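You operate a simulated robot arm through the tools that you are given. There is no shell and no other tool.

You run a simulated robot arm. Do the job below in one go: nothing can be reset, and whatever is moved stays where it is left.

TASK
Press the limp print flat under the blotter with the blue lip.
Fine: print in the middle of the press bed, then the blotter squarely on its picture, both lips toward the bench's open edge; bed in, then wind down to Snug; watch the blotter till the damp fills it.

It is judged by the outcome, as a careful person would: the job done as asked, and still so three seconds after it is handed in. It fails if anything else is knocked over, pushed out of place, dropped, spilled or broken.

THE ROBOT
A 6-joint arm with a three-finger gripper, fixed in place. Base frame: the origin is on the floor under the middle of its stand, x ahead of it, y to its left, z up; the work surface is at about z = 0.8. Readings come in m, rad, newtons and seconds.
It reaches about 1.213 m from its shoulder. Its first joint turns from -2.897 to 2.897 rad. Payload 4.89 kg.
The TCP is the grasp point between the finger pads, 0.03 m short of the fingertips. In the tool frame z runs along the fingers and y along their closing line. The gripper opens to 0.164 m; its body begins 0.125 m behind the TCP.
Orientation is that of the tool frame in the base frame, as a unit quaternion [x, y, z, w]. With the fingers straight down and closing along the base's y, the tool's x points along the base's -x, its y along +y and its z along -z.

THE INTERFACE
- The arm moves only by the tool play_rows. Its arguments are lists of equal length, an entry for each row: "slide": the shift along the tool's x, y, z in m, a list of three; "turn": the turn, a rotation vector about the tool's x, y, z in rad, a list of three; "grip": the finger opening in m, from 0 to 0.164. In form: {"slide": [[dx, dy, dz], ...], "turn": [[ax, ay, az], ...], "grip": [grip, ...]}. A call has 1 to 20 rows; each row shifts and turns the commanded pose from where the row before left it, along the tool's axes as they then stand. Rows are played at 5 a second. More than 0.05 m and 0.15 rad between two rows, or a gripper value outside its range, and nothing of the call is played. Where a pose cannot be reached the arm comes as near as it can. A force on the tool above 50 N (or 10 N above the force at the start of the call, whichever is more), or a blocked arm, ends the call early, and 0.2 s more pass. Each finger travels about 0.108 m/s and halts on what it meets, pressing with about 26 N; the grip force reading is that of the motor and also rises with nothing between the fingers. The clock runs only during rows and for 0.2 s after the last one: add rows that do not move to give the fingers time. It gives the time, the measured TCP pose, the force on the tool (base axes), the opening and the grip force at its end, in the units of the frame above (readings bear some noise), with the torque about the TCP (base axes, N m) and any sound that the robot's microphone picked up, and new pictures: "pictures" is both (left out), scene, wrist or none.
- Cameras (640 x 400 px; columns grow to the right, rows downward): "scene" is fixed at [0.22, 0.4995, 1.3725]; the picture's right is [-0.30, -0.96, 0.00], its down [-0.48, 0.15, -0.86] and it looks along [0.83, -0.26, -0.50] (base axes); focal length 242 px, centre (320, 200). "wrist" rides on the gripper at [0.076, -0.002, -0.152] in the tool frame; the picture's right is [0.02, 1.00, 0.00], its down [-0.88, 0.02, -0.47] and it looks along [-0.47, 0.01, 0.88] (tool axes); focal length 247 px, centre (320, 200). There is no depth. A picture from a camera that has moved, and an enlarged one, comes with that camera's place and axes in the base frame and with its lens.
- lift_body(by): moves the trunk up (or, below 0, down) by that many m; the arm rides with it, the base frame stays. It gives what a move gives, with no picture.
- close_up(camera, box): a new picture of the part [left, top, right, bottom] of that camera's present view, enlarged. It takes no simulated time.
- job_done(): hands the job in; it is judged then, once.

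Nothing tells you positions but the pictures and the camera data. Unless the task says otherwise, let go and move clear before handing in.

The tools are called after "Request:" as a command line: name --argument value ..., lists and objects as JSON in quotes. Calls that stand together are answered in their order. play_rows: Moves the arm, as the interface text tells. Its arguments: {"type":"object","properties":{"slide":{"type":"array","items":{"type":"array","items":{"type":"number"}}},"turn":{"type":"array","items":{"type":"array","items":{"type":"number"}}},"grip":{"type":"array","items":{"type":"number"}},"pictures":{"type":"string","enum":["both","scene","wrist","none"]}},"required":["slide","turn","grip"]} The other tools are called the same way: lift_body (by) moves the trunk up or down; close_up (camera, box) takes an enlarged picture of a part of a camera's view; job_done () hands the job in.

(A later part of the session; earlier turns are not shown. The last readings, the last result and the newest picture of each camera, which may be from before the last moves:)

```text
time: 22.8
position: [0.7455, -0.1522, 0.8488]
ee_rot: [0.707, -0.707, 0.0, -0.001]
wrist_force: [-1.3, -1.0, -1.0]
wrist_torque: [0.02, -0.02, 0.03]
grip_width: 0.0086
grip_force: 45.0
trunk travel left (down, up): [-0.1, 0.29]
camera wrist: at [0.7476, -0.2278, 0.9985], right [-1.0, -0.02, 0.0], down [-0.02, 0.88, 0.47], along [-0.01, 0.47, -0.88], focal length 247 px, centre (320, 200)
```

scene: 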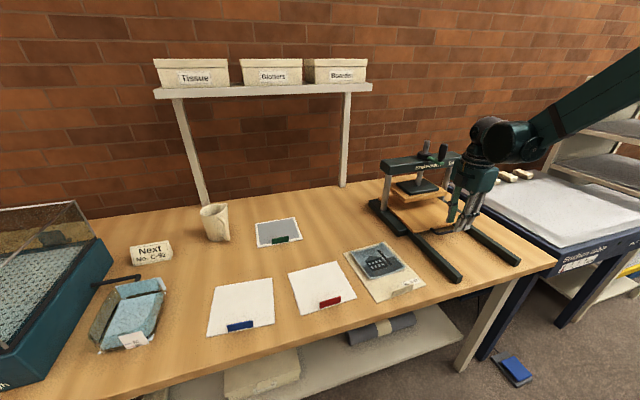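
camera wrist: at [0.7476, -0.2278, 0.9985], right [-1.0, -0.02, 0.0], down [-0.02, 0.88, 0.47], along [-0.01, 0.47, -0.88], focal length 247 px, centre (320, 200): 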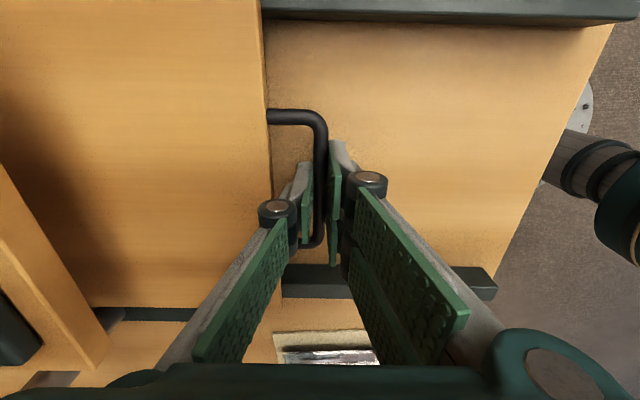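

The bar is gripped (8.6 mm thick, at x ≈ 0.746). I first push gently inwards to learn where the "in" stop is.

Request:
play_rows --slide '[[0, -0.01, 0], [0, -0.01, 0], [0, -0.01, 0], [0, 0, 0]]' --turn '[[0, 0, 0], [0, 0, 0], [0, 0, 0], [0, 0, 0]]' --grip '[0.005, 0.005, 0.005, 0.005]'

```text
time: 23.2
position: [0.7454, -0.1517, 0.8474]
ee_rot: [-0.706, 0.708, 0.003, -0.003]
wrist_force: [-12.3, -2.6, 2.0]
wrist_torque: [0.31, 0.16, 0.13]
grip_width: 0.0086
grip_force: 44.8
trunk travel left (down, up): [-0.1, 0.29]
stopped in row 1: the force on the tool passed its limit at 71 N (the readings are from after the stop); the commanded pose is now the measured one
camera wrist: at [0.7491, -0.2277, 0.9985], right [-1.0, -0.02, 0.01], down [-0.01, 0.88, 0.47], along [-0.02, 0.47, -0.88], focal length 247 px, centre (320, 200)
```

scene: 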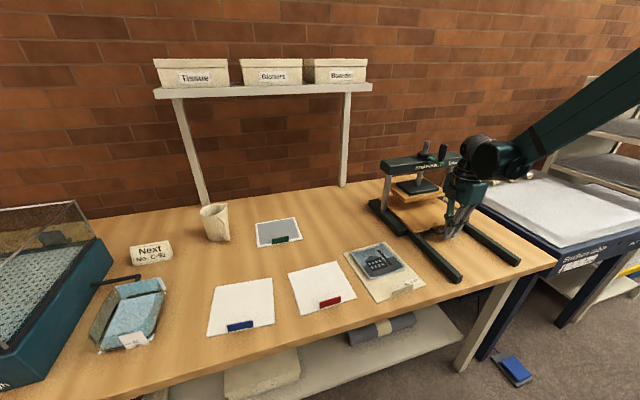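
wrist: 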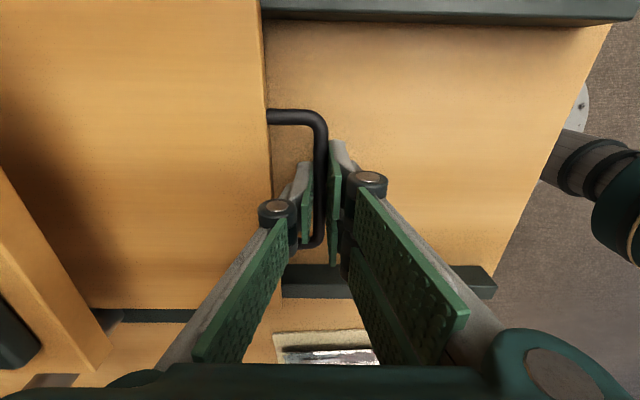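

It was already fully in (handle at x ≈ 0.745, so bed centre "in" ≈ 0.909). Now I pull the bed out about 0.18 m.

Request:
play_rows --slide '[[0, 0.005, 0], [0, 0.01, 0], [0, 0.015, 0], [0, 0.02, 0], [0, 0.02, 0], [0, 0.02, 0], [0, 0, 0]]' --turn '[[0, 0, 0], [0, 0, 0], [0, 0, 0], [0, 0, 0], [0, 0, 0], [0, 0, 0], [0, 0, 0]]' --grip '[0.005, 0.005, 0.005, 0.005, 0.005, 0.005, 0.005]'

```text
time: 24.8
position: [0.6567, -0.152, 0.8475]
ee_rot: [-0.707, 0.707, 0.003, -0.002]
wrist_force: [0.4, 17.3, -27.8]
wrist_torque: [0.25, -0.04, -0.01]
grip_width: 0.0085
grip_force: 45.3
trunk travel left (down, up): [-0.1, 0.29]
camera wrist: at [0.6603, -0.2279, 0.9984], right [-1.0, -0.02, 0.01], down [-0.01, 0.88, 0.47], along [-0.02, 0.47, -0.88], focal length 247 px, centre (320, 200)
```

scene: 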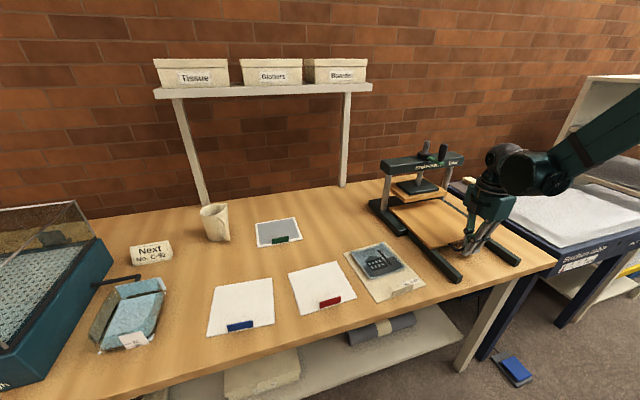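
wrist: 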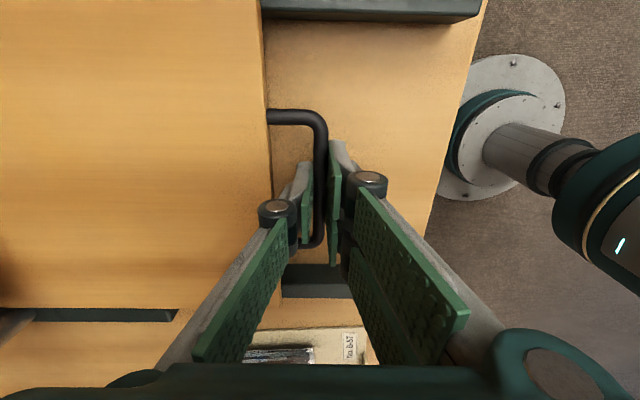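

The bed slides out smoothly. I continue the pull with tiny corrections to relieve the side load.

Request:
play_rows --slide '[[-0.0005, 0.01, 0.0008], [-0.0005, 0.02, 0.0008], [0, 0.02, 0], [0, 0.02, 0], [0, 0.015, 0], [0, 0.005, 0], [0, 0, 0]]' --turn '[[0, 0, 0], [0, 0, 0], [0, 0, 0], [0, 0, 0], [0, 0, 0], [0, 0, 0], [0, 0, 0]]' --grip '[0.005, 0.005, 0.005, 0.005, 0.005, 0.005, 0.005]'

```text
time: 26.4
position: [0.5671, -0.152, 0.8467]
ee_rot: [-0.707, 0.708, 0.002, -0.002]
wrist_force: [-0.1, -29.8, 29.7]
wrist_torque: [-0.77, 0.0, 0.2]
grip_width: 0.0088
grip_force: 45.3
trunk travel left (down, up): [-0.1, 0.29]
camera wrist: at [0.5693, -0.2277, 0.9985], right [-1.0, -0.02, 0.01], down [-0.01, 0.88, 0.47], along [-0.02, 0.47, -0.88], focal length 247 px, centre (320, 200)
```

scene: 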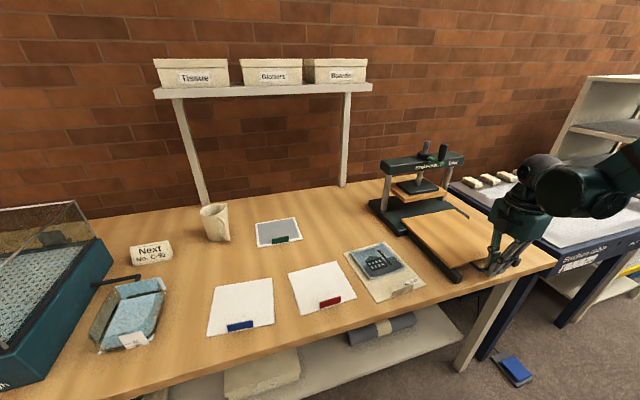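
wrist: 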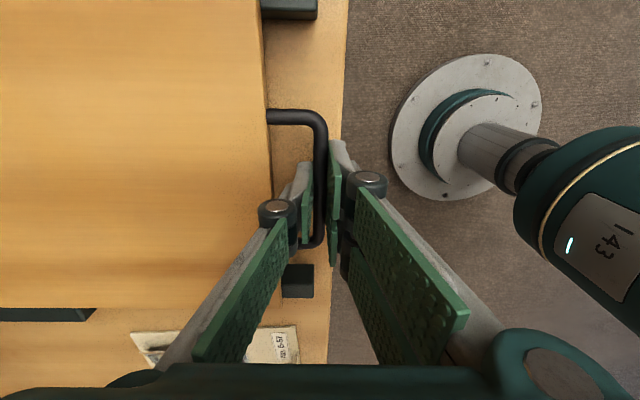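

The bed is out (handle x ≈ 0.567, bed centre ≈ 0.731). I ease off the strain, open slightly and rise.

Request:
play_rows --slide '[[0.0006, 0, -0.0008], [0, 0, 0], [0, 0, 0], [0, 0, -0.01], [0, 0, -0.03], [0, 0, -0.045], [0, 0, -0.045], [0, 0, -0.045], [0, 0, -0.03], [0, 0, 0], [0, 0, 0]]' --turn '[[0, 0, 0], [0, 0, 0], [0, 0, 0], [0, 0, 0], [0, 0, 0], [0, 0, 0], [0, 0, 0], [0, 0, 0], [0, 0, 0], [0, 0, 0], [0, 0, 0]]' --grip '[0.005, 0.03, 0.03, 0.03, 0.03, 0.03, 0.03, 0.03, 0.03, 0.03, 0.03]'

Request:
close_up --camera "scene" --box '[360, 150, 540, 290]'

```text
time: 28.8
position: [0.5687, -0.1509, 1.0522]
ee_rot: [-0.706, 0.708, 0.002, -0.002]
wrist_force: [0.2, 0.0, -0.2]
wrist_torque: [-0.01, -0.01, 0.02]
grip_width: 0.0301
grip_force: 0.2
trunk travel left (down, up): [-0.1, 0.29]
camera wrist: at [0.5711, -0.2263, 1.2034], right [-1.0, -0.02, 0.01], down [-0.01, 0.88, 0.47], along [-0.02, 0.47, -0.88], focal length 247 px, centre (320, 200)
```

scene: 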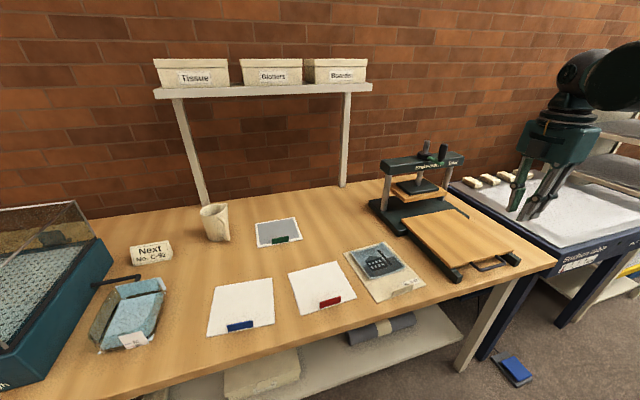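
wrist: 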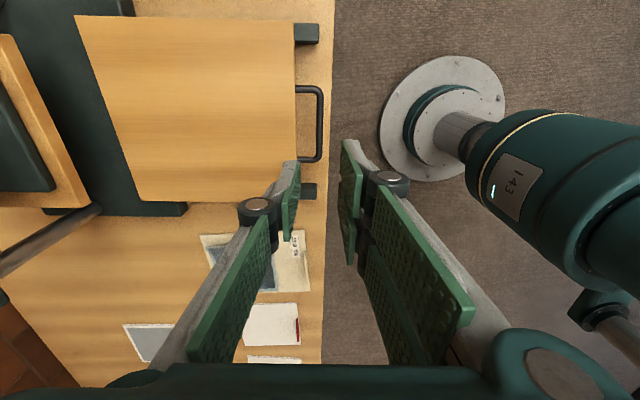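

```text
2.86 times, centred on (450, 220) of scene
camera zoom: at [0.22, 0.4995, 1.3725], right [-0.3, -0.96, 0.0], down [-0.48, 0.15, -0.86], along [0.83, -0.26, -0.5], focal length 691 px, centre (-51, 143)
```

zoom: 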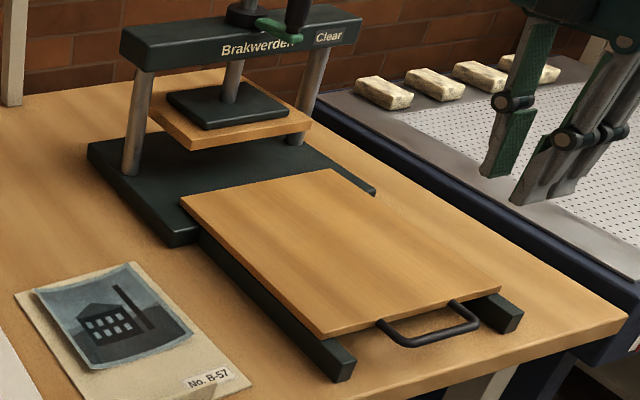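

The bed is out with its centre near (0.731, −0.149) and clear of the platen. Next I go above the print's lip (≈ (0.590, 0.143)), aligning the wrist with its +4° yaw.

Request:
play_rows --slide '[[-0.042, -0.003, 0], [-0.042, -0.003, 0], [-0.042, -0.003, 0], [-0.042, -0.003, 0], [-0.042, -0.003, 0], [-0.042, -0.003, 0], [-0.042, -0.003, 0], [0, 0, 0.04], [0, 0, 0.04], [0, 0, 0.03], [0, 0, 0], [0, 0, 0]]' --turn '[[0, 0, 0], [0, 0, 0], [0, 0, 0], [0, 0, 0], [0, 0, 0], [0, 0, 0], [0, 0, 0], [0, 0, -0.035], [0, 0, -0.035], [0, 0, 0], [0, 0, 0], [0, 0, 0]]' --grip '[0.04, 0.04, 0.04, 0.04, 0.04, 0.04, 0.04, 0.04, 0.04, 0.04, 0.04, 0.04]'

Request:
close_up --camera "wrist" --box '[220, 130, 420, 270]'

Request:
close_up --camera "scene" --box '[330, 200, 470, 310]'

```text
time: 31.4
position: [0.5895, 0.142, 0.9429]
ee_rot: [0.731, -0.683, -0.004, 0.003]
wrist_force: [-0.3, 0.4, 0.3]
wrist_torque: [-0.02, 0.06, 0.03]
grip_width: 0.0401
grip_force: 0.0
trunk travel left (down, up): [-0.1, 0.29]
camera wrist: at [0.5975, 0.0664, 1.0943], right [-1.0, -0.09, 0.01], down [-0.08, 0.88, 0.47], along [-0.05, 0.47, -0.88], focal length 247 px, centre (320, 200)
```

scene: 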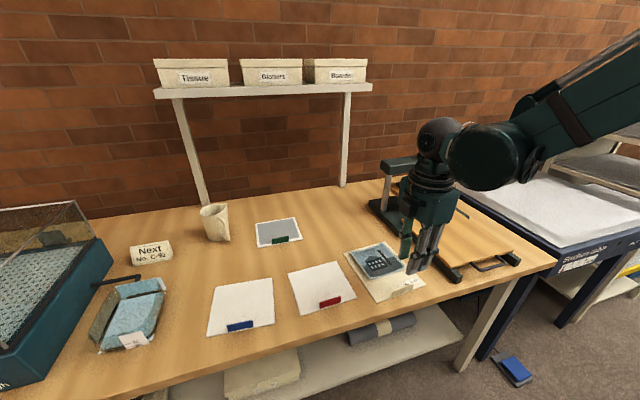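
wrist: 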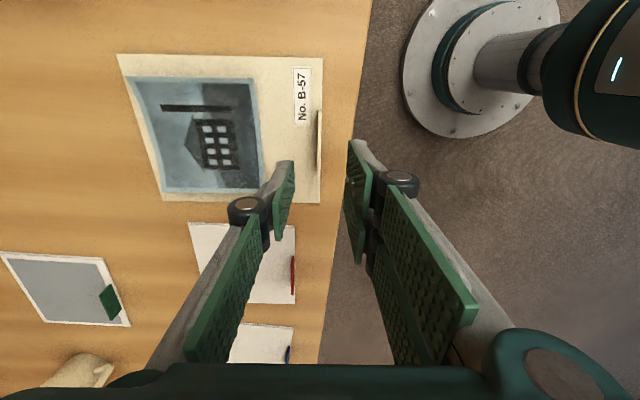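

```text
2.86 times, centred on (320, 200) of wrist
camera zoom: at [0.5975, 0.0664, 1.0943], right [-1.0, -0.09, 0.01], down [-0.08, 0.88, 0.47], along [-0.05, 0.47, -0.88], focal length 706 px, centre (320, 200)
```

zoom: 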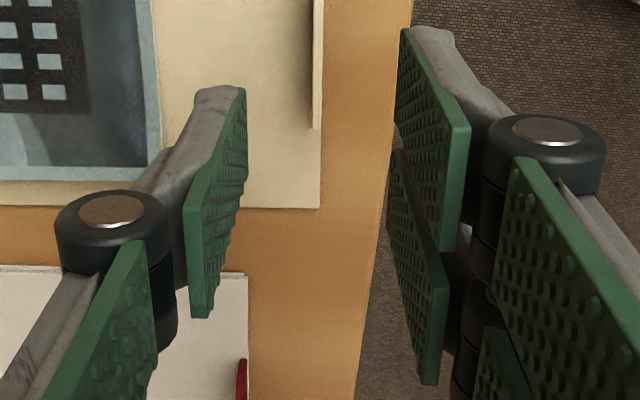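

```text
3.64 times, centred on (400, 255) of scene
camera zoom: at [0.22, 0.4995, 1.3725], right [-0.3, -0.96, 0.0], down [-0.48, 0.15, -0.86], along [0.83, -0.26, -0.5], focal length 879 px, centre (29, 0)
```

zoom: 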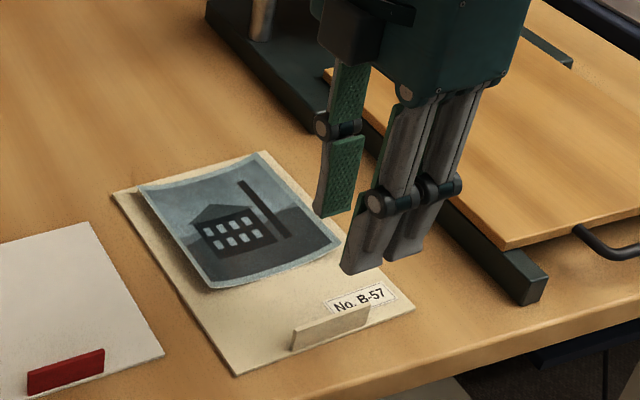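

The sheet edge is parallel to the fingers and the lip lies midway between them. Lowering onto the lip with the tips ~5 mm above the sheet.

Request:
play_rows --slide '[[0, 0, 0.03], [0, 0, 0.03], [0, 0, 0.025], [0, 0, 0.015], [0, 0, 0.004], [0, 0, 0], [0, 0, 0]]' --turn '[[0, 0, 0], [0, 0, 0], [0, 0, 0], [0, 0, 0], [0, 0, 0], [0, 0, 0], [0, 0, 0]]' --grip '[0.04, 0.04, 0.04, 0.04, 0.04, 0.04, 0.04]'

Request:
close_up --camera "wrist" --box '[220, 100, 420, 270]'

Request:
close_up --camera "scene" --box '[350, 230, 450, 310]'

```text
time: 33.0
position: [0.5881, 0.1426, 0.8378]
ee_rot: [0.731, -0.682, -0.003, 0.003]
wrist_force: [0.9, 1.2, -0.5]
wrist_torque: [-0.02, 0.01, 0.04]
grip_width: 0.0397
grip_force: 0.0
trunk travel left (down, up): [-0.1, 0.29]
camera wrist: at [0.5968, 0.0668, 0.9892], right [-1.0, -0.09, 0.01], down [-0.08, 0.88, 0.47], along [-0.05, 0.47, -0.88], focal length 247 px, centre (320, 200)
```

scene: 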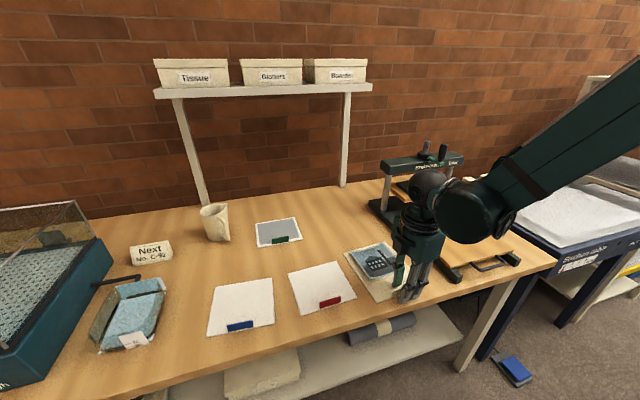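
wrist: 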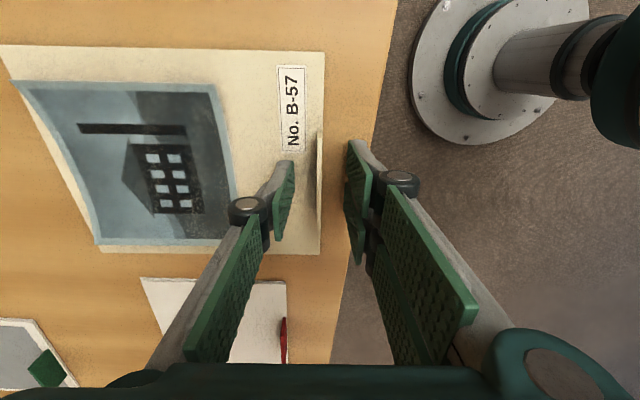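

```text
2.35 times, centred on (320, 185) of wrist
camera zoom: at [0.5968, 0.0668, 0.9892], right [-1.0, -0.09, 0.01], down [-0.08, 0.88, 0.47], along [-0.05, 0.47, -0.88], focal length 581 px, centre (320, 235)
```

zoom: 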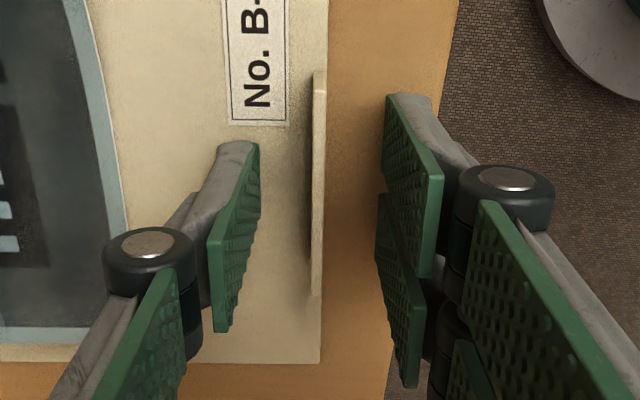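

```text
5.00 times, centred on (400, 270) of scene
camera zoom: at [0.22, 0.4995, 1.3725], right [-0.3, -0.96, 0.0], down [-0.48, 0.15, -0.86], along [0.83, -0.26, -0.5], focal length 1209 px, centre (-80, -150)
```

zoom: 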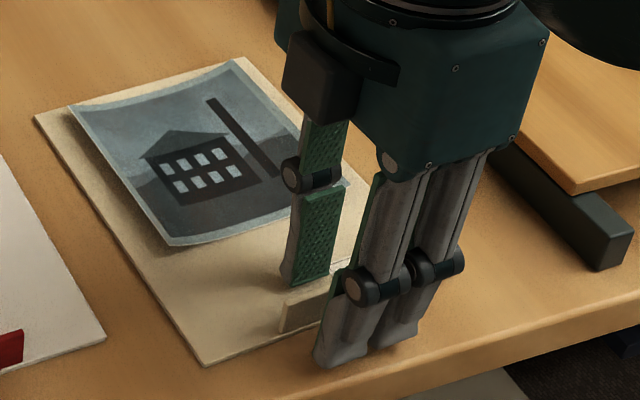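

The lip is straddled symmetrically. Closing on it.

Request:
play_rows --slide '[[0, 0, 0], [0, 0, 0], [0, 0, 0], [0, 0, 0], [0, 0, 0]]' --turn '[[0, 0, 0], [0, 0, 0], [0, 0, 0], [0, 0, 0], [0, 0, 0]]' --grip '[0.025, 0.015, 0.008, 0.0, 0.0]'

Request:
close_up --camera "wrist" --box '[220, 100, 420, 270]'

```text
time: 34.2
position: [0.5883, 0.1412, 0.8381]
ee_rot: [0.731, -0.682, -0.002, 0.002]
wrist_force: [-0.1, -0.5, 1.5]
wrist_torque: [0.05, 0.0, -0.02]
grip_width: 0.0058
grip_force: 25.8
trunk travel left (down, up): [-0.1, 0.29]
camera wrist: at [0.5968, 0.0668, 0.9893], right [-1.0, -0.09, 0.01], down [-0.08, 0.88, 0.47], along [-0.05, 0.47, -0.88], focal length 247 px, centre (320, 200)
```

scene: 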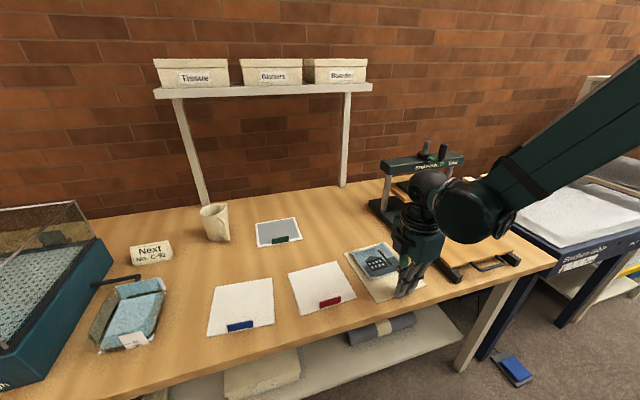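
wrist: 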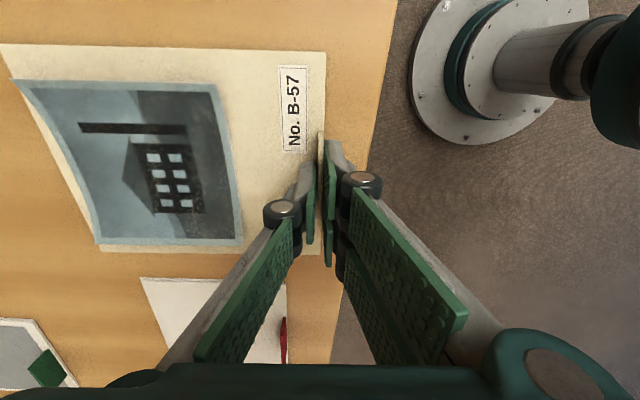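

```text
2.35 times, centred on (320, 185) of wrist
camera zoom: at [0.5968, 0.0668, 0.9893], right [-1.0, -0.09, 0.01], down [-0.08, 0.88, 0.47], along [-0.05, 0.47, -0.88], focal length 581 px, centre (320, 235)
```

zoom: 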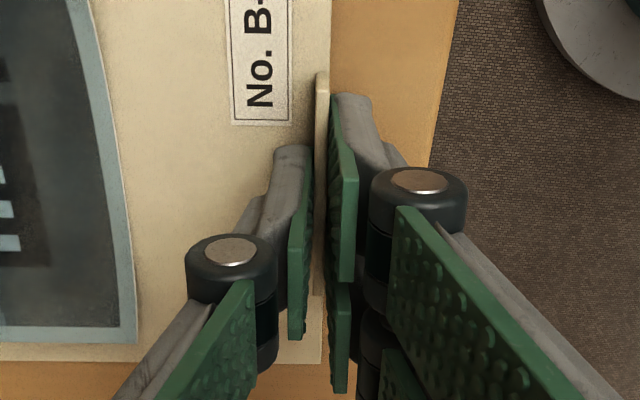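

Gripped (5.8 mm). I lift slowly and check that the sheet comes up level.

Request:
play_rows --slide '[[0, 0, 0], [0, 0, -0.005], [0, 0, -0.008], [0, 0, -0.01], [0, 0, -0.01], [0, 0, 0], [0, 0, 0]]' --turn '[[0, 0, 0], [0, 0, 0], [0, 0, 0], [0, 0, 0], [0, 0, 0], [0, 0, 0], [0, 0, 0]]' --grip '[0.0, 0.0, 0.0, 0.0, 0.0, 0.0, 0.0]'

Request:
close_up --camera "scene" --box '[330, 220, 450, 310]'

```text
time: 35.8
position: [0.5878, 0.1436, 0.8697]
ee_rot: [0.732, -0.682, -0.003, 0.003]
wrist_force: [-0.3, 0.0, 0.0]
wrist_torque: [0.01, -0.02, 0.0]
grip_width: 0.0
grip_force: 25.8
trunk travel left (down, up): [-0.1, 0.29]
camera wrist: at [0.597, 0.0666, 1.0226], right [-1.0, -0.09, 0.01], down [-0.08, 0.88, 0.47], along [-0.05, 0.47, -0.88], focal length 247 px, centre (320, 200)
```

scene: 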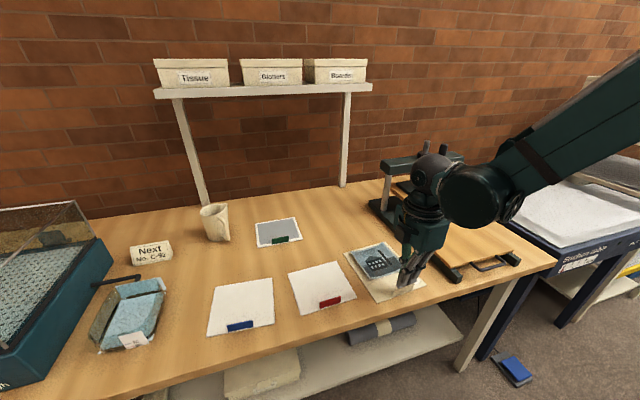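
wrist: 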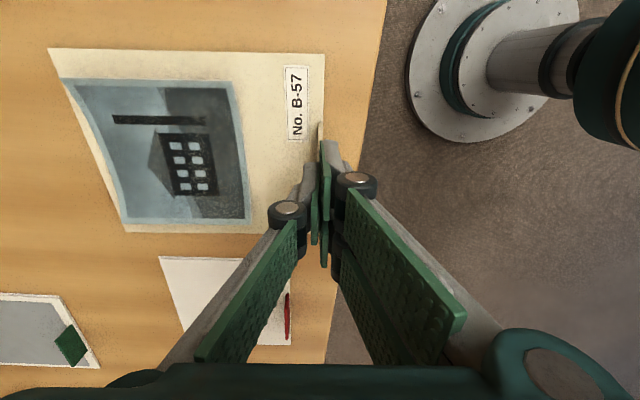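

```text
4.44 times, centred on (390, 265) of scene
camera zoom: at [0.22, 0.4995, 1.3725], right [-0.3, -0.96, 0.0], down [-0.48, 0.15, -0.86], along [0.83, -0.26, -0.5], focal length 1074 px, centre (9, -89)
```

zoom: 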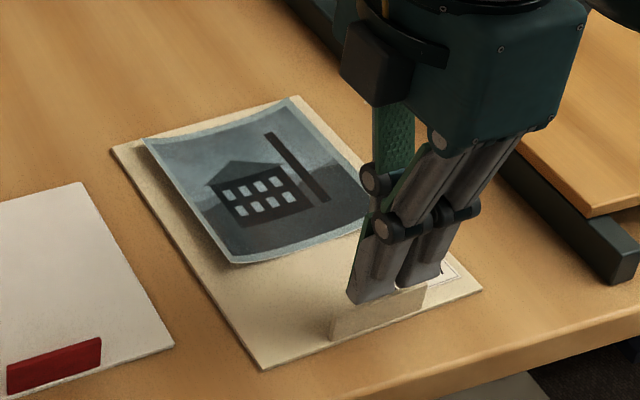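

The fingers slipped off the lip (opening reads 0) and the sheet stayed put, essentially unmoved. I'll reopen, go a few millimetres deeper and let the grip build up before lifting.

Request:
play_rows --slide '[[0, 0, -0.01], [0, 0, 0], [0, 0, 0.02], [0, 0, 0.015], [0, 0, 0.006], [0, 0, 0], [0, 0, 0]]' --turn '[[0, 0, 0], [0, 0, 0], [0, 0, 0], [0, 0, 0], [0, 0, 0], [0, 0, 0], [0, 0, 0]]' --grip '[0.04, 0.04, 0.04, 0.04, 0.04, 0.04, 0.04]'

Request:
close_up --camera "scene" --box '[370, 250, 440, 305]'

Request:
close_up --camera "wrist" --box '[250, 120, 390, 250]'

```text
time: 37.4
position: [0.588, 0.1425, 0.8395]
ee_rot: [0.731, -0.682, -0.001, 0.002]
wrist_force: [0.4, 0.1, 0.7]
wrist_torque: [-0.02, -0.03, 0.05]
grip_width: 0.0402
grip_force: 0.2
trunk travel left (down, up): [-0.1, 0.29]
camera wrist: at [0.596, 0.0668, 0.9906], right [-1.0, -0.09, 0.01], down [-0.08, 0.88, 0.47], along [-0.05, 0.47, -0.88], focal length 247 px, centre (320, 200)
```

scene: 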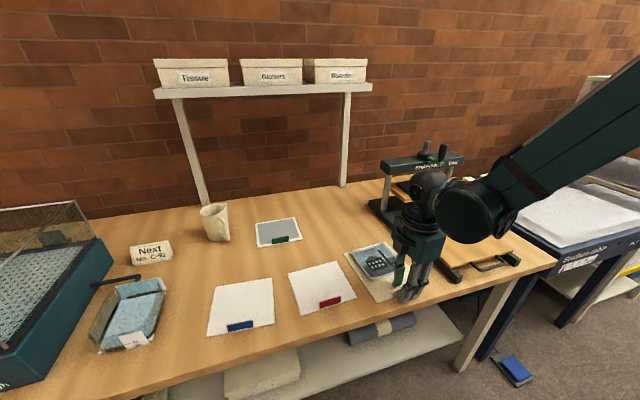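
wrist: 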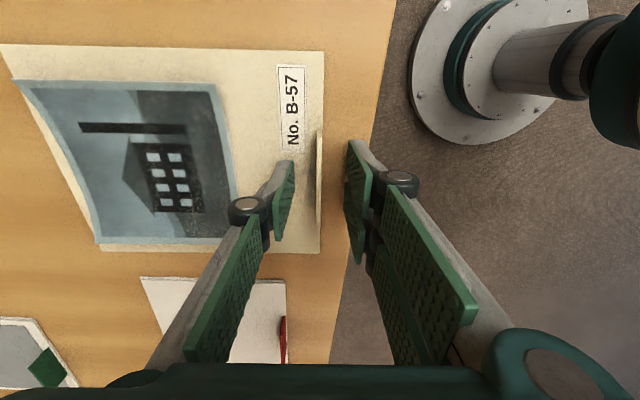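

```text
7.27 times, centred on (405, 278) of scene
camera zoom: at [0.22, 0.4995, 1.3725], right [-0.3, -0.96, 0.0], down [-0.48, 0.15, -0.86], along [0.83, -0.26, -0.5], focal length 1758 px, centre (-298, -364)
```

zoom: 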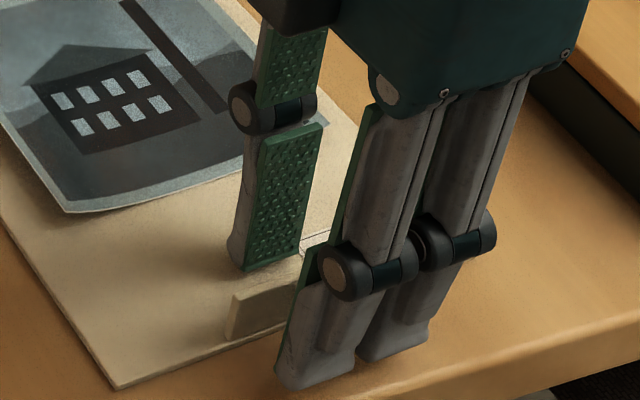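

```text
3.08 times, centred on (320, 185) of wrist
camera zoom: at [0.596, 0.0668, 0.9906], right [-1.0, -0.09, 0.01], down [-0.08, 0.88, 0.47], along [-0.05, 0.47, -0.88], focal length 760 px, centre (320, 246)
```

zoom: 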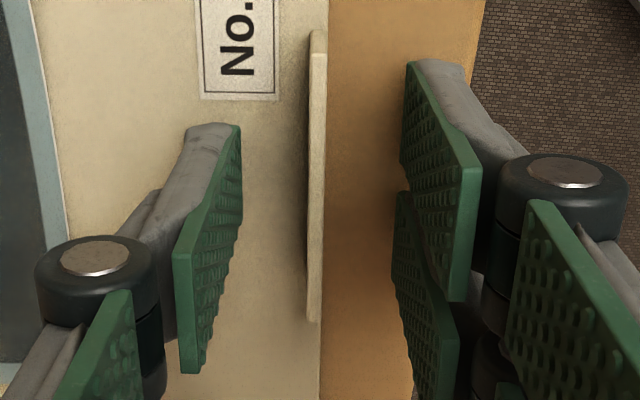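

Request:
play_rows --slide '[[0, 0, 0.002], [0, 0, 0.002], [0, 0, 0], [0, 0, 0], [0, 0, 0], [0, 0, 0], [0, 0, 0], [0, 0, 0], [0, 0, 0]]' --turn '[[0, 0, 0], [0, 0, 0], [0, 0, 0], [0, 0, 0], [0, 0, 0], [0, 0, 0], [0, 0, 0], [0, 0, 0], [0, 0, 0]]' --grip '[0.04, 0.04, 0.02, 0.01, 0.0, 0.0, 0.0, 0.0, 0.0]'

Request:
close_up --camera "scene" --box '[370, 250, 440, 305]'

Request:
close_up --camera "wrist" --box '[280, 120, 370, 200]'

```text
time: 39.4
position: [0.5881, 0.1424, 0.8352]
ee_rot: [0.731, -0.682, -0.002, 0.003]
wrist_force: [-0.4, 0.0, -0.9]
wrist_torque: [0.06, -0.02, -0.03]
grip_width: 0.0059
grip_force: 26.2
trunk travel left (down, up): [-0.1, 0.29]
camera wrist: at [0.5965, 0.067, 0.987], right [-1.0, -0.09, 0.01], down [-0.08, 0.88, 0.47], along [-0.05, 0.47, -0.88], focal length 247 px, centre (320, 200)
```

scene: 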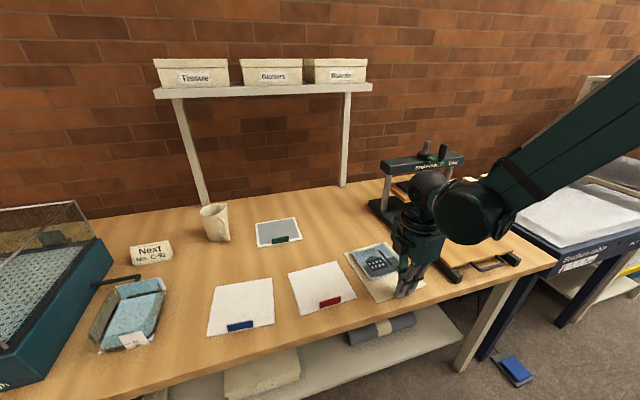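
wrist: 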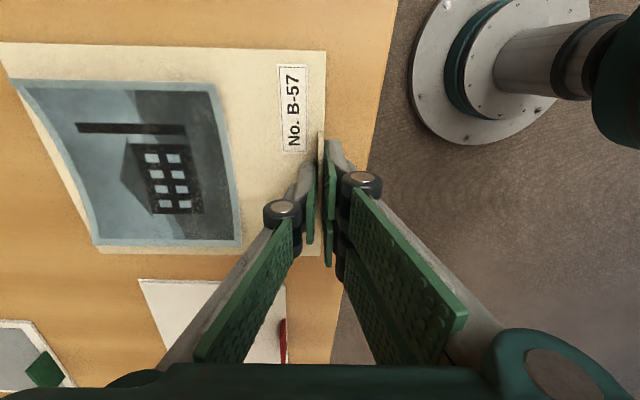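

```text
7.27 times, centred on (405, 278) of scene
camera zoom: at [0.22, 0.4995, 1.3725], right [-0.3, -0.96, 0.0], down [-0.48, 0.15, -0.86], along [0.83, -0.26, -0.5], focal length 1758 px, centre (-298, -364)
```

zoom: 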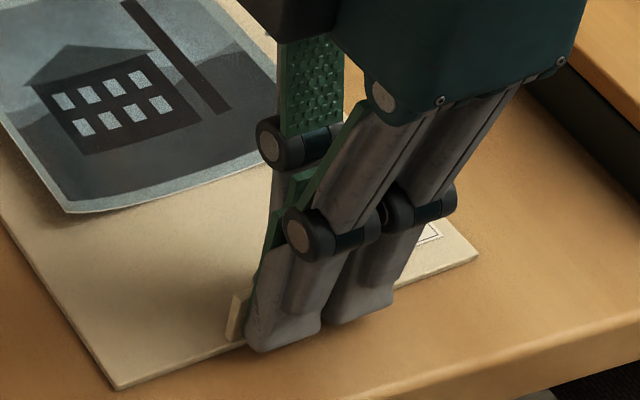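

```text
5.00 times, centred on (325, 160) of wrist
camera zoom: at [0.5965, 0.067, 0.987], right [-1.0, -0.09, 0.01], down [-0.08, 0.88, 0.47], along [-0.05, 0.47, -0.88], focal length 1235 px, centre (295, 400)
```

zoom: 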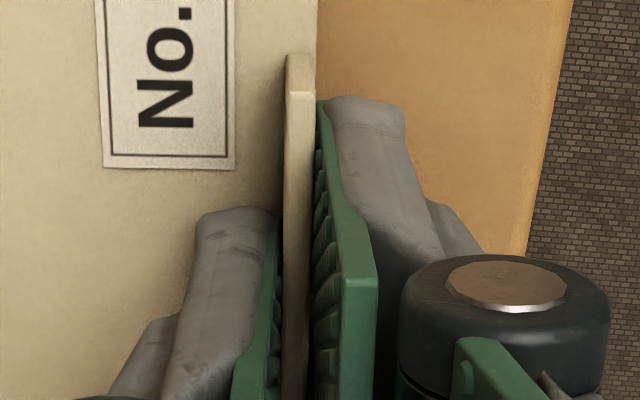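

Now deeper on the lip, opening 5.9 mm. I'll lift just a little and check.

Request:
play_rows --slide '[[0, 0, -0.001], [0, 0, -0.002], [0, 0, -0.002], [0, 0, 0]]' --turn '[[0, 0, 0], [0, 0, 0], [0, 0, 0], [0, 0, 0]]' --grip '[0.0, 0.0, 0.0, 0.0]'

Request:
close_up --camera "scene" --box '[340, 230, 440, 310]'

```text
time: 40.4
position: [0.5891, 0.1425, 0.8401]
ee_rot: [0.731, -0.682, -0.003, 0.003]
wrist_force: [-0.3, -1.0, -0.5]
wrist_torque: [-0.02, 0.08, 0.04]
grip_width: 0.0062
grip_force: 26.0
trunk travel left (down, up): [-0.1, 0.29]
camera wrist: at [0.5972, 0.0667, 0.9924], right [-1.0, -0.09, 0.01], down [-0.08, 0.88, 0.47], along [-0.05, 0.47, -0.88], focal length 247 px, centre (320, 200)
```

scene: 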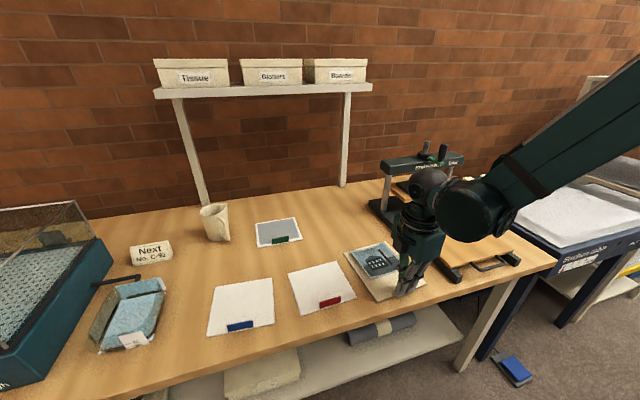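
wrist: 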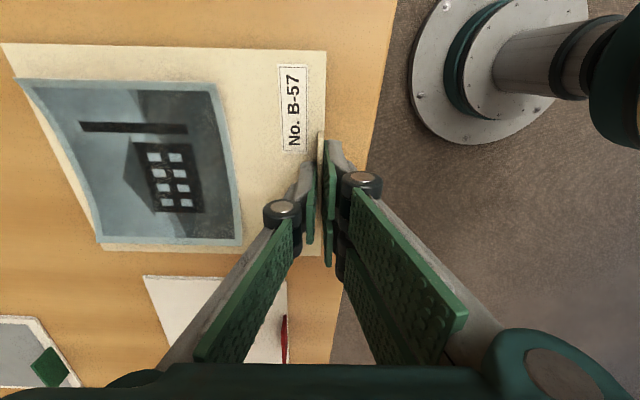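

```text
5.00 times, centred on (390, 270) of scene
camera zoom: at [0.22, 0.4995, 1.3725], right [-0.3, -0.96, 0.0], down [-0.48, 0.15, -0.86], along [0.83, -0.26, -0.5], focal length 1209 px, centre (-30, -150)
```

zoom: 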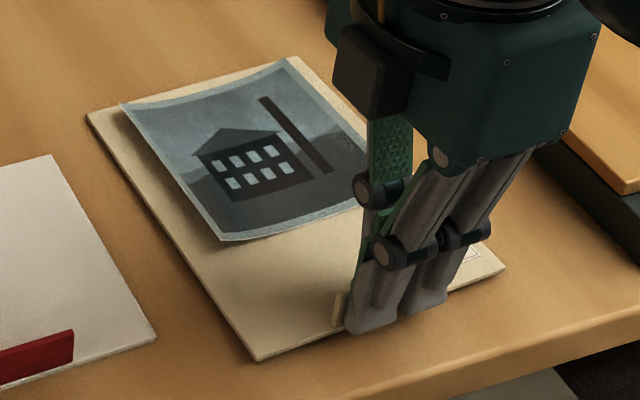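

Request:
play_rows --slide '[[0, 0, -0.002], [0, 0, -0.002], [0, 0, -0.002], [0, 0, 0]]' --turn '[[0, 0, 0], [0, 0, 0], [0, 0, 0], [0, 0, 0]]' --grip '[0.0, 0.0, 0.0, 0.0]'

Request:
close_up --camera "scene" --box '[340, 230, 440, 310]'

Request:
close_up --camera "wrist" --box '[280, 120, 370, 200]'

```text
time: 41.4
position: [0.5887, 0.1441, 0.8475]
ee_rot: [0.731, -0.682, -0.003, 0.003]
wrist_force: [0.1, -0.2, -0.8]
wrist_torque: [0.01, 0.09, 0.01]
grip_width: 0.0061
grip_force: 25.9
trunk travel left (down, up): [-0.1, 0.29]
camera wrist: at [0.5967, 0.0674, 0.9983], right [-1.0, -0.09, 0.01], down [-0.08, 0.88, 0.47], along [-0.05, 0.47, -0.88], focal length 247 px, centre (320, 200)
```

scene: 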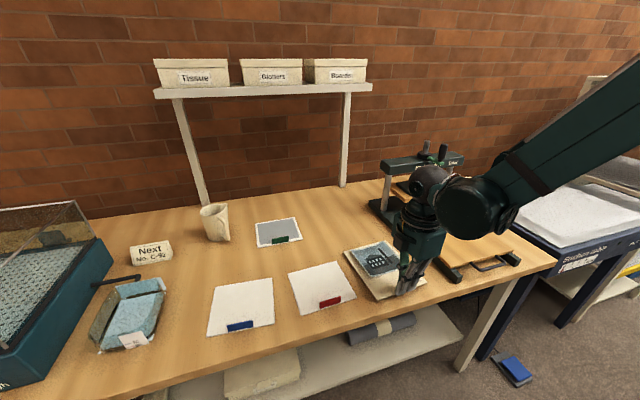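
wrist: 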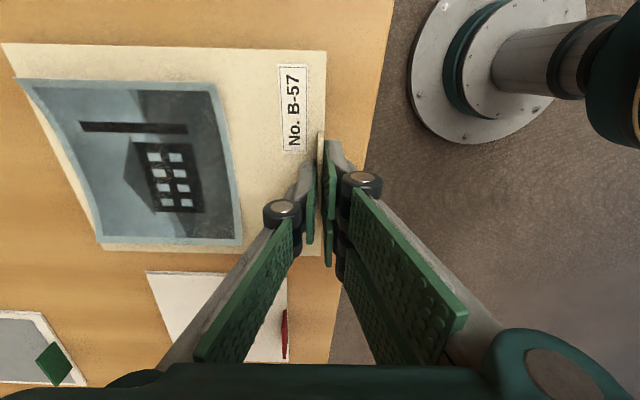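

```text
5.00 times, centred on (390, 270) of scene
camera zoom: at [0.22, 0.4995, 1.3725], right [-0.3, -0.96, 0.0], down [-0.48, 0.15, -0.86], along [0.83, -0.26, -0.5], focal length 1209 px, centre (-30, -150)
```

zoom: 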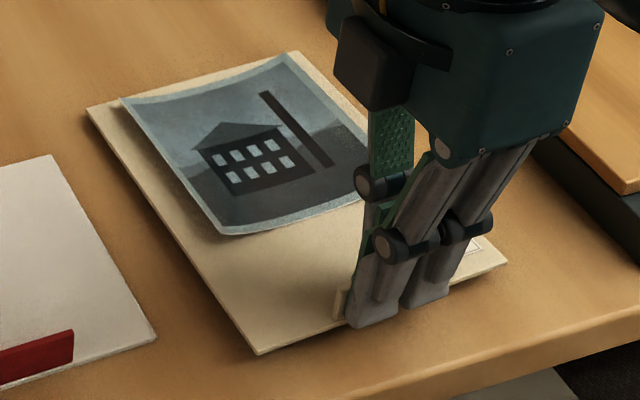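

```text
5.00 times, centred on (325, 160) of wrist
camera zoom: at [0.5967, 0.0674, 0.9983], right [-1.0, -0.09, 0.01], down [-0.08, 0.88, 0.47], along [-0.05, 0.47, -0.88], focal length 1235 px, centre (295, 400)
```

zoom: 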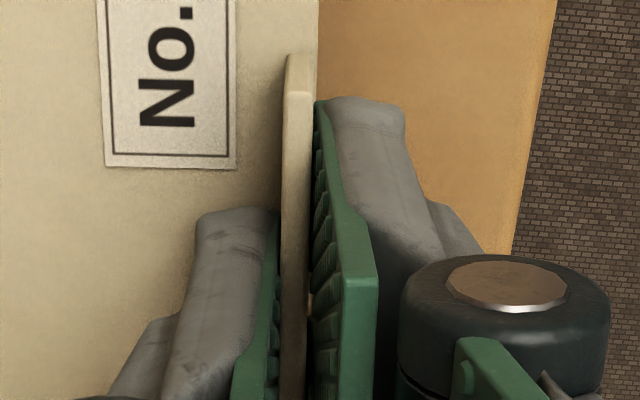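

It's rising with the grip this time. I continue slowly and check the tilt.

Request:
play_rows --slide '[[0, 0, -0.003], [0, 0, -0.004], [0, 0, -0.004], [0, 0, -0.004], [0, 0, 0]]' --turn '[[0, 0, 0], [0, 0, 0], [0, 0, 0], [0, 0, 0], [0, 0, 0]]' --grip '[0.0, 0.0, 0.0, 0.0, 0.0]'

Request:
close_up --camera "scene" --box '[340, 230, 440, 310]'

```text
time: 42.6
position: [0.5889, 0.1427, 0.8612]
ee_rot: [0.731, -0.682, -0.003, 0.003]
wrist_force: [0.1, 0.6, -0.5]
wrist_torque: [0.01, 0.09, 0.01]
grip_width: 0.006
grip_force: 26.0
trunk travel left (down, up): [-0.1, 0.29]
camera wrist: at [0.5971, 0.0671, 1.0133], right [-1.0, -0.09, 0.01], down [-0.08, 0.88, 0.47], along [-0.05, 0.47, -0.88], focal length 247 px, centre (320, 200)
```

scene: 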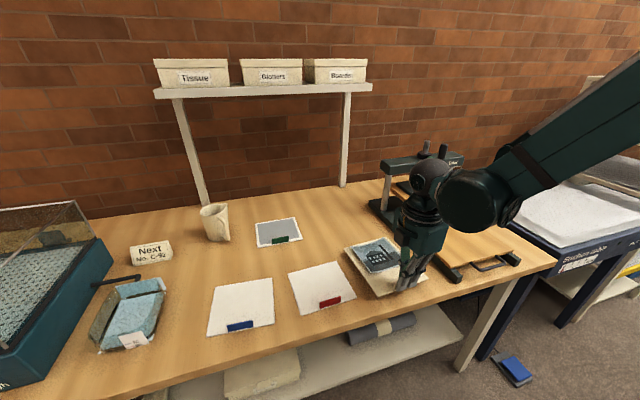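
wrist: 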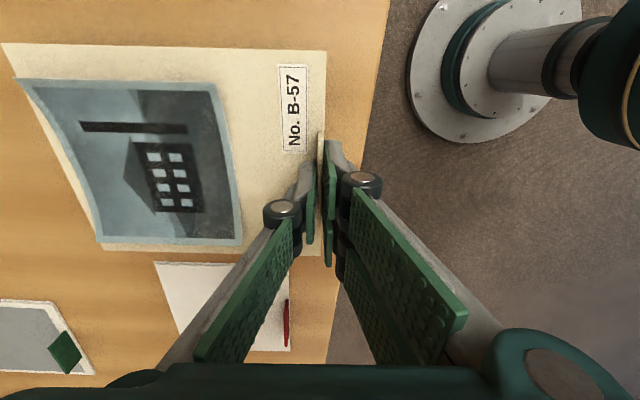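

```text
5.00 times, centred on (390, 270) of scene
camera zoom: at [0.22, 0.4995, 1.3725], right [-0.3, -0.96, 0.0], down [-0.48, 0.15, -0.86], along [0.83, -0.26, -0.5], focal length 1209 px, centre (-30, -150)
```

zoom: 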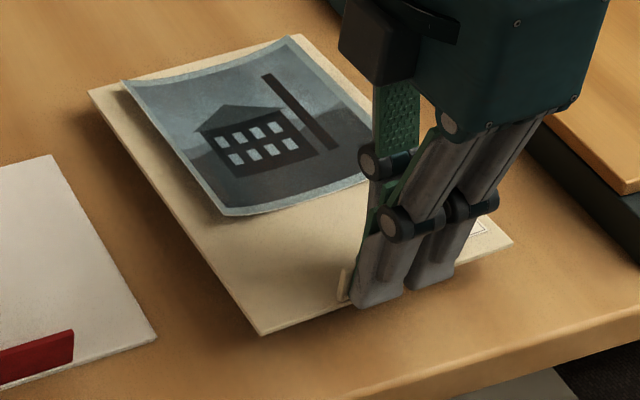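

Held level and steady. I raise it to about z = 0.95, square it up (turn back 4°), and then carry it over the bed.

Request:
play_rows --slide '[[0, 0, -0.01], [0, 0, -0.02], [0, 0, -0.02], [0, 0, -0.02], [0, 0, -0.015], [0, 0, -0.005], [0, 0, 0], [0, 0, 0], [0, 0, 0], [0, 0, 0]]' --turn '[[0, 0, 0], [0, 0, 0], [0, 0, 0], [0, 0, 0], [0, 0, 0], [0, 0, 0], [0, 0, 0.023], [0, 0, 0.023], [0, 0, 0.0235], [0, 0, 0]]' --grip '[0.0, 0.0, 0.0, 0.0, 0.0, 0.0, 0.0, 0.0, 0.0, 0.0]'

```text
time: 44.8
position: [0.5902, 0.1428, 0.9516]
ee_rot: [-0.707, 0.707, 0.003, -0.003]
wrist_force: [-0.3, 0.5, -0.9]
wrist_torque: [-0.01, 0.06, -0.02]
grip_width: 0.0061
grip_force: 26.3
trunk travel left (down, up): [-0.1, 0.29]
camera wrist: at [0.593, 0.0664, 1.1035], right [-1.0, -0.02, 0.01], down [-0.01, 0.88, 0.47], along [-0.02, 0.47, -0.88], focal length 247 px, centre (320, 200)
```

scene: 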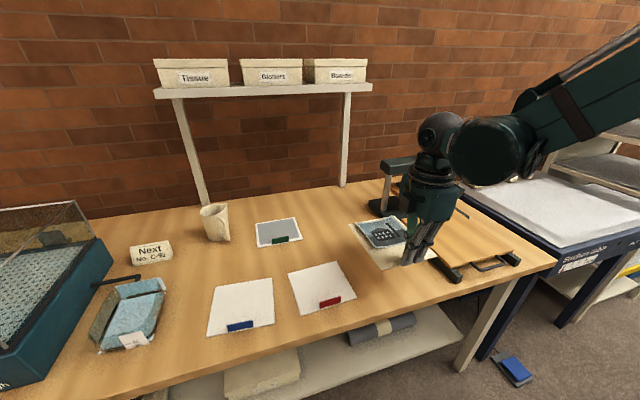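
wrist: 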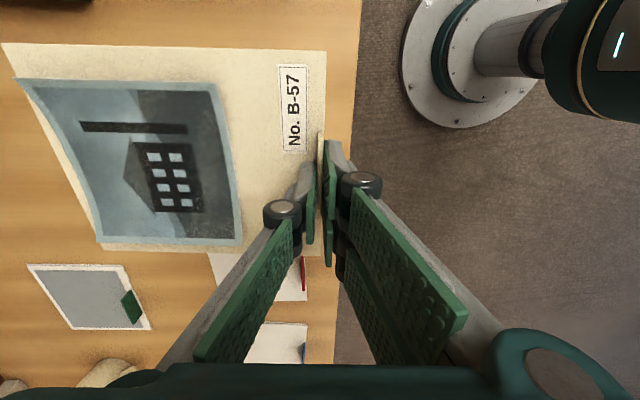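

Squared up. Carrying it across to above the bed.

Request:
play_rows --slide '[[0.012, -0.002, 0], [0.024, -0.004, 0], [0.024, -0.004, 0], [0.025, -0.004, 0], [0.025, -0.004, 0], [0.025, -0.004, 0], [0.025, -0.004, 0], [0.025, -0.004, 0], [0.025, -0.004, 0], [0.025, -0.004, 0], [0.025, -0.004, 0], [0.02, -0.003, 0], [0.01, -0.002, 0], [0.001, 0, 0], [0, 0, 0], [0, 0, 0]]' --turn '[[0, 0, 0], [0, 0, 0], [0, 0, 0], [0, 0, 0], [0, 0, 0], [0, 0, 0], [0, 0, 0], [0, 0, 0], [0, 0, 0], [0, 0, 0], [0, 0, 0], [0, 0, 0], [0, 0, 0], [0, 0, 0], [0, 0, 0], [0, 0, 0]]' --grip '[0.0, 0.0, 0.0, 0.0, 0.0, 0.0, 0.0, 0.0, 0.0, 0.0, 0.0, 0.0, 0.0, 0.0, 0.0, 0.0]'

Request:
close_up --camera "scene" --box '[360, 150, 540, 290]'

```text
time: 48.2
position: [0.6355, -0.1476, 0.9508]
ee_rot: [0.707, -0.707, -0.003, 0.004]
wrist_force: [0.2, 0.4, -0.2]
wrist_torque: [-0.02, 0.08, 0.0]
grip_width: 0.0059
grip_force: 25.8
trunk travel left (down, up): [-0.1, 0.29]
camera wrist: at [0.6394, -0.2238, 1.1029], right [-1.0, -0.02, 0.01], down [-0.01, 0.88, 0.47], along [-0.02, 0.47, -0.88], focal length 247 px, centre (320, 200)
```

scene: 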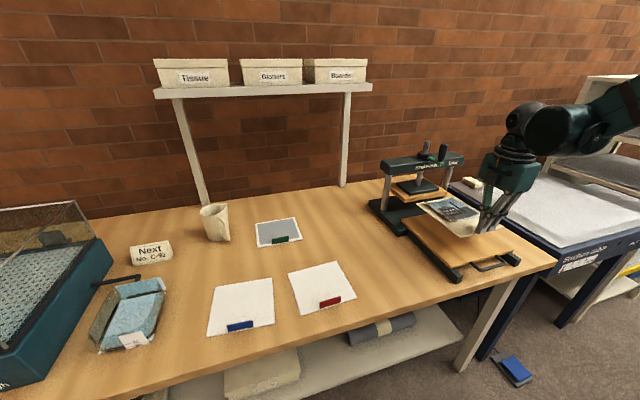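
wrist: 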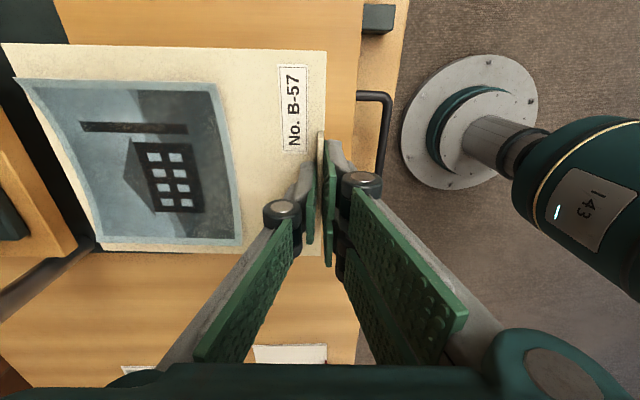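

```text
2.86 times, centred on (450, 220) of scene
camera zoom: at [0.22, 0.4995, 1.3725], right [-0.3, -0.96, 0.0], down [-0.48, 0.15, -0.86], along [0.83, -0.26, -0.5], focal length 691 px, centre (-51, 143)
```

zoom: 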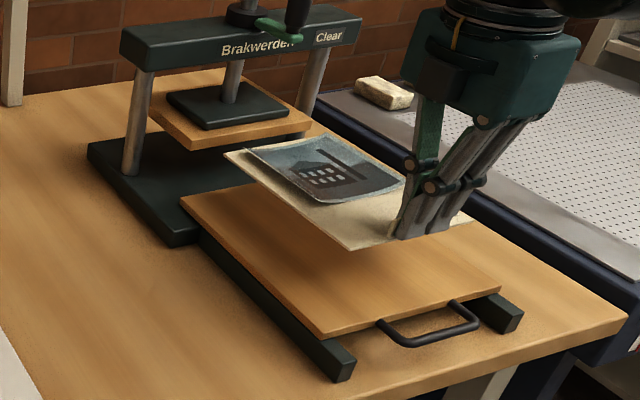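

The print is over the bed, well placed. Lowering it to just above the surface.

Request:
play_rows --slide '[[0, -0.001, 0.015], [0, 0, 0.02], [0, 0, 0.015], [0, 0, 0.01], [0, 0, 0.006], [0, 0, 0], [0, 0, 0]]' --turn '[[0, 0, 0], [0, 0, 0], [0, 0, 0], [0, 0, 0], [0, 0, 0], [0, 0, 0], [0, 0, 0]]' --grip '[0.0, 0.0, 0.0, 0.0, 0.0, 0.0, 0.0]'

Request:
close_up --camera "scene" --box '[390, 170, 530, 280]'

```text
time: 49.8
position: [0.6373, -0.1492, 0.8854]
ee_rot: [-0.707, 0.707, 0.003, -0.003]
wrist_force: [0.5, -0.6, -0.9]
wrist_torque: [-0.01, 0.08, 0.02]
grip_width: 0.006
grip_force: 25.8
trunk travel left (down, up): [-0.1, 0.29]
camera wrist: at [0.6399, -0.2242, 1.0366], right [-1.0, -0.02, 0.01], down [-0.01, 0.88, 0.47], along [-0.02, 0.47, -0.88], focal length 247 px, centre (320, 200)
```

scene: 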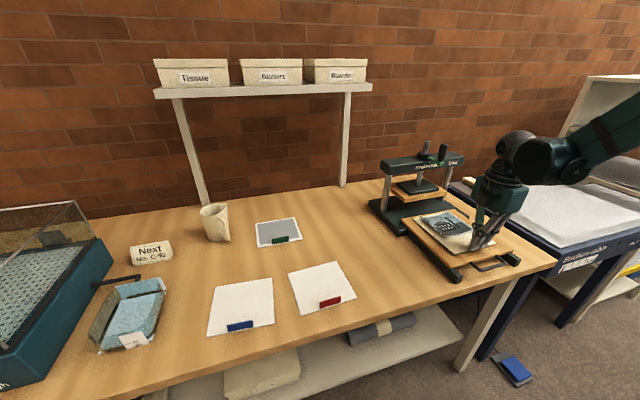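
wrist: 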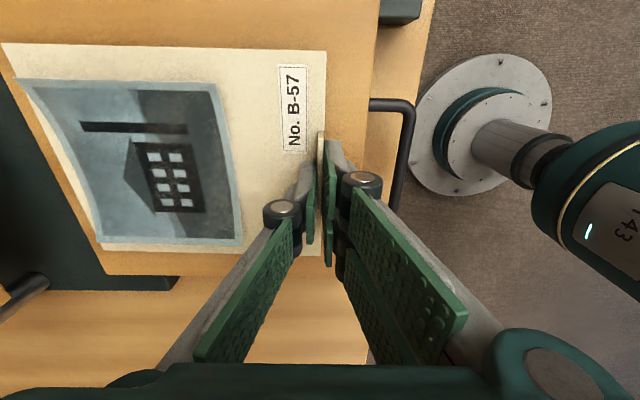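

```text
3.64 times, centred on (460, 225) of scene
camera zoom: at [0.22, 0.4995, 1.3725], right [-0.3, -0.96, 0.0], down [-0.48, 0.15, -0.86], along [0.83, -0.26, -0.5], focal length 879 px, centre (-189, 109)
```

zoom: 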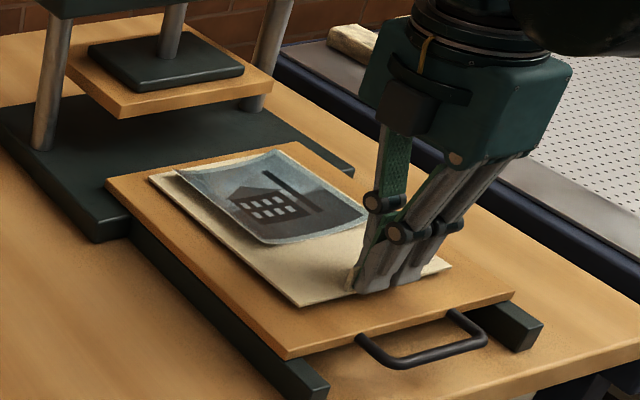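

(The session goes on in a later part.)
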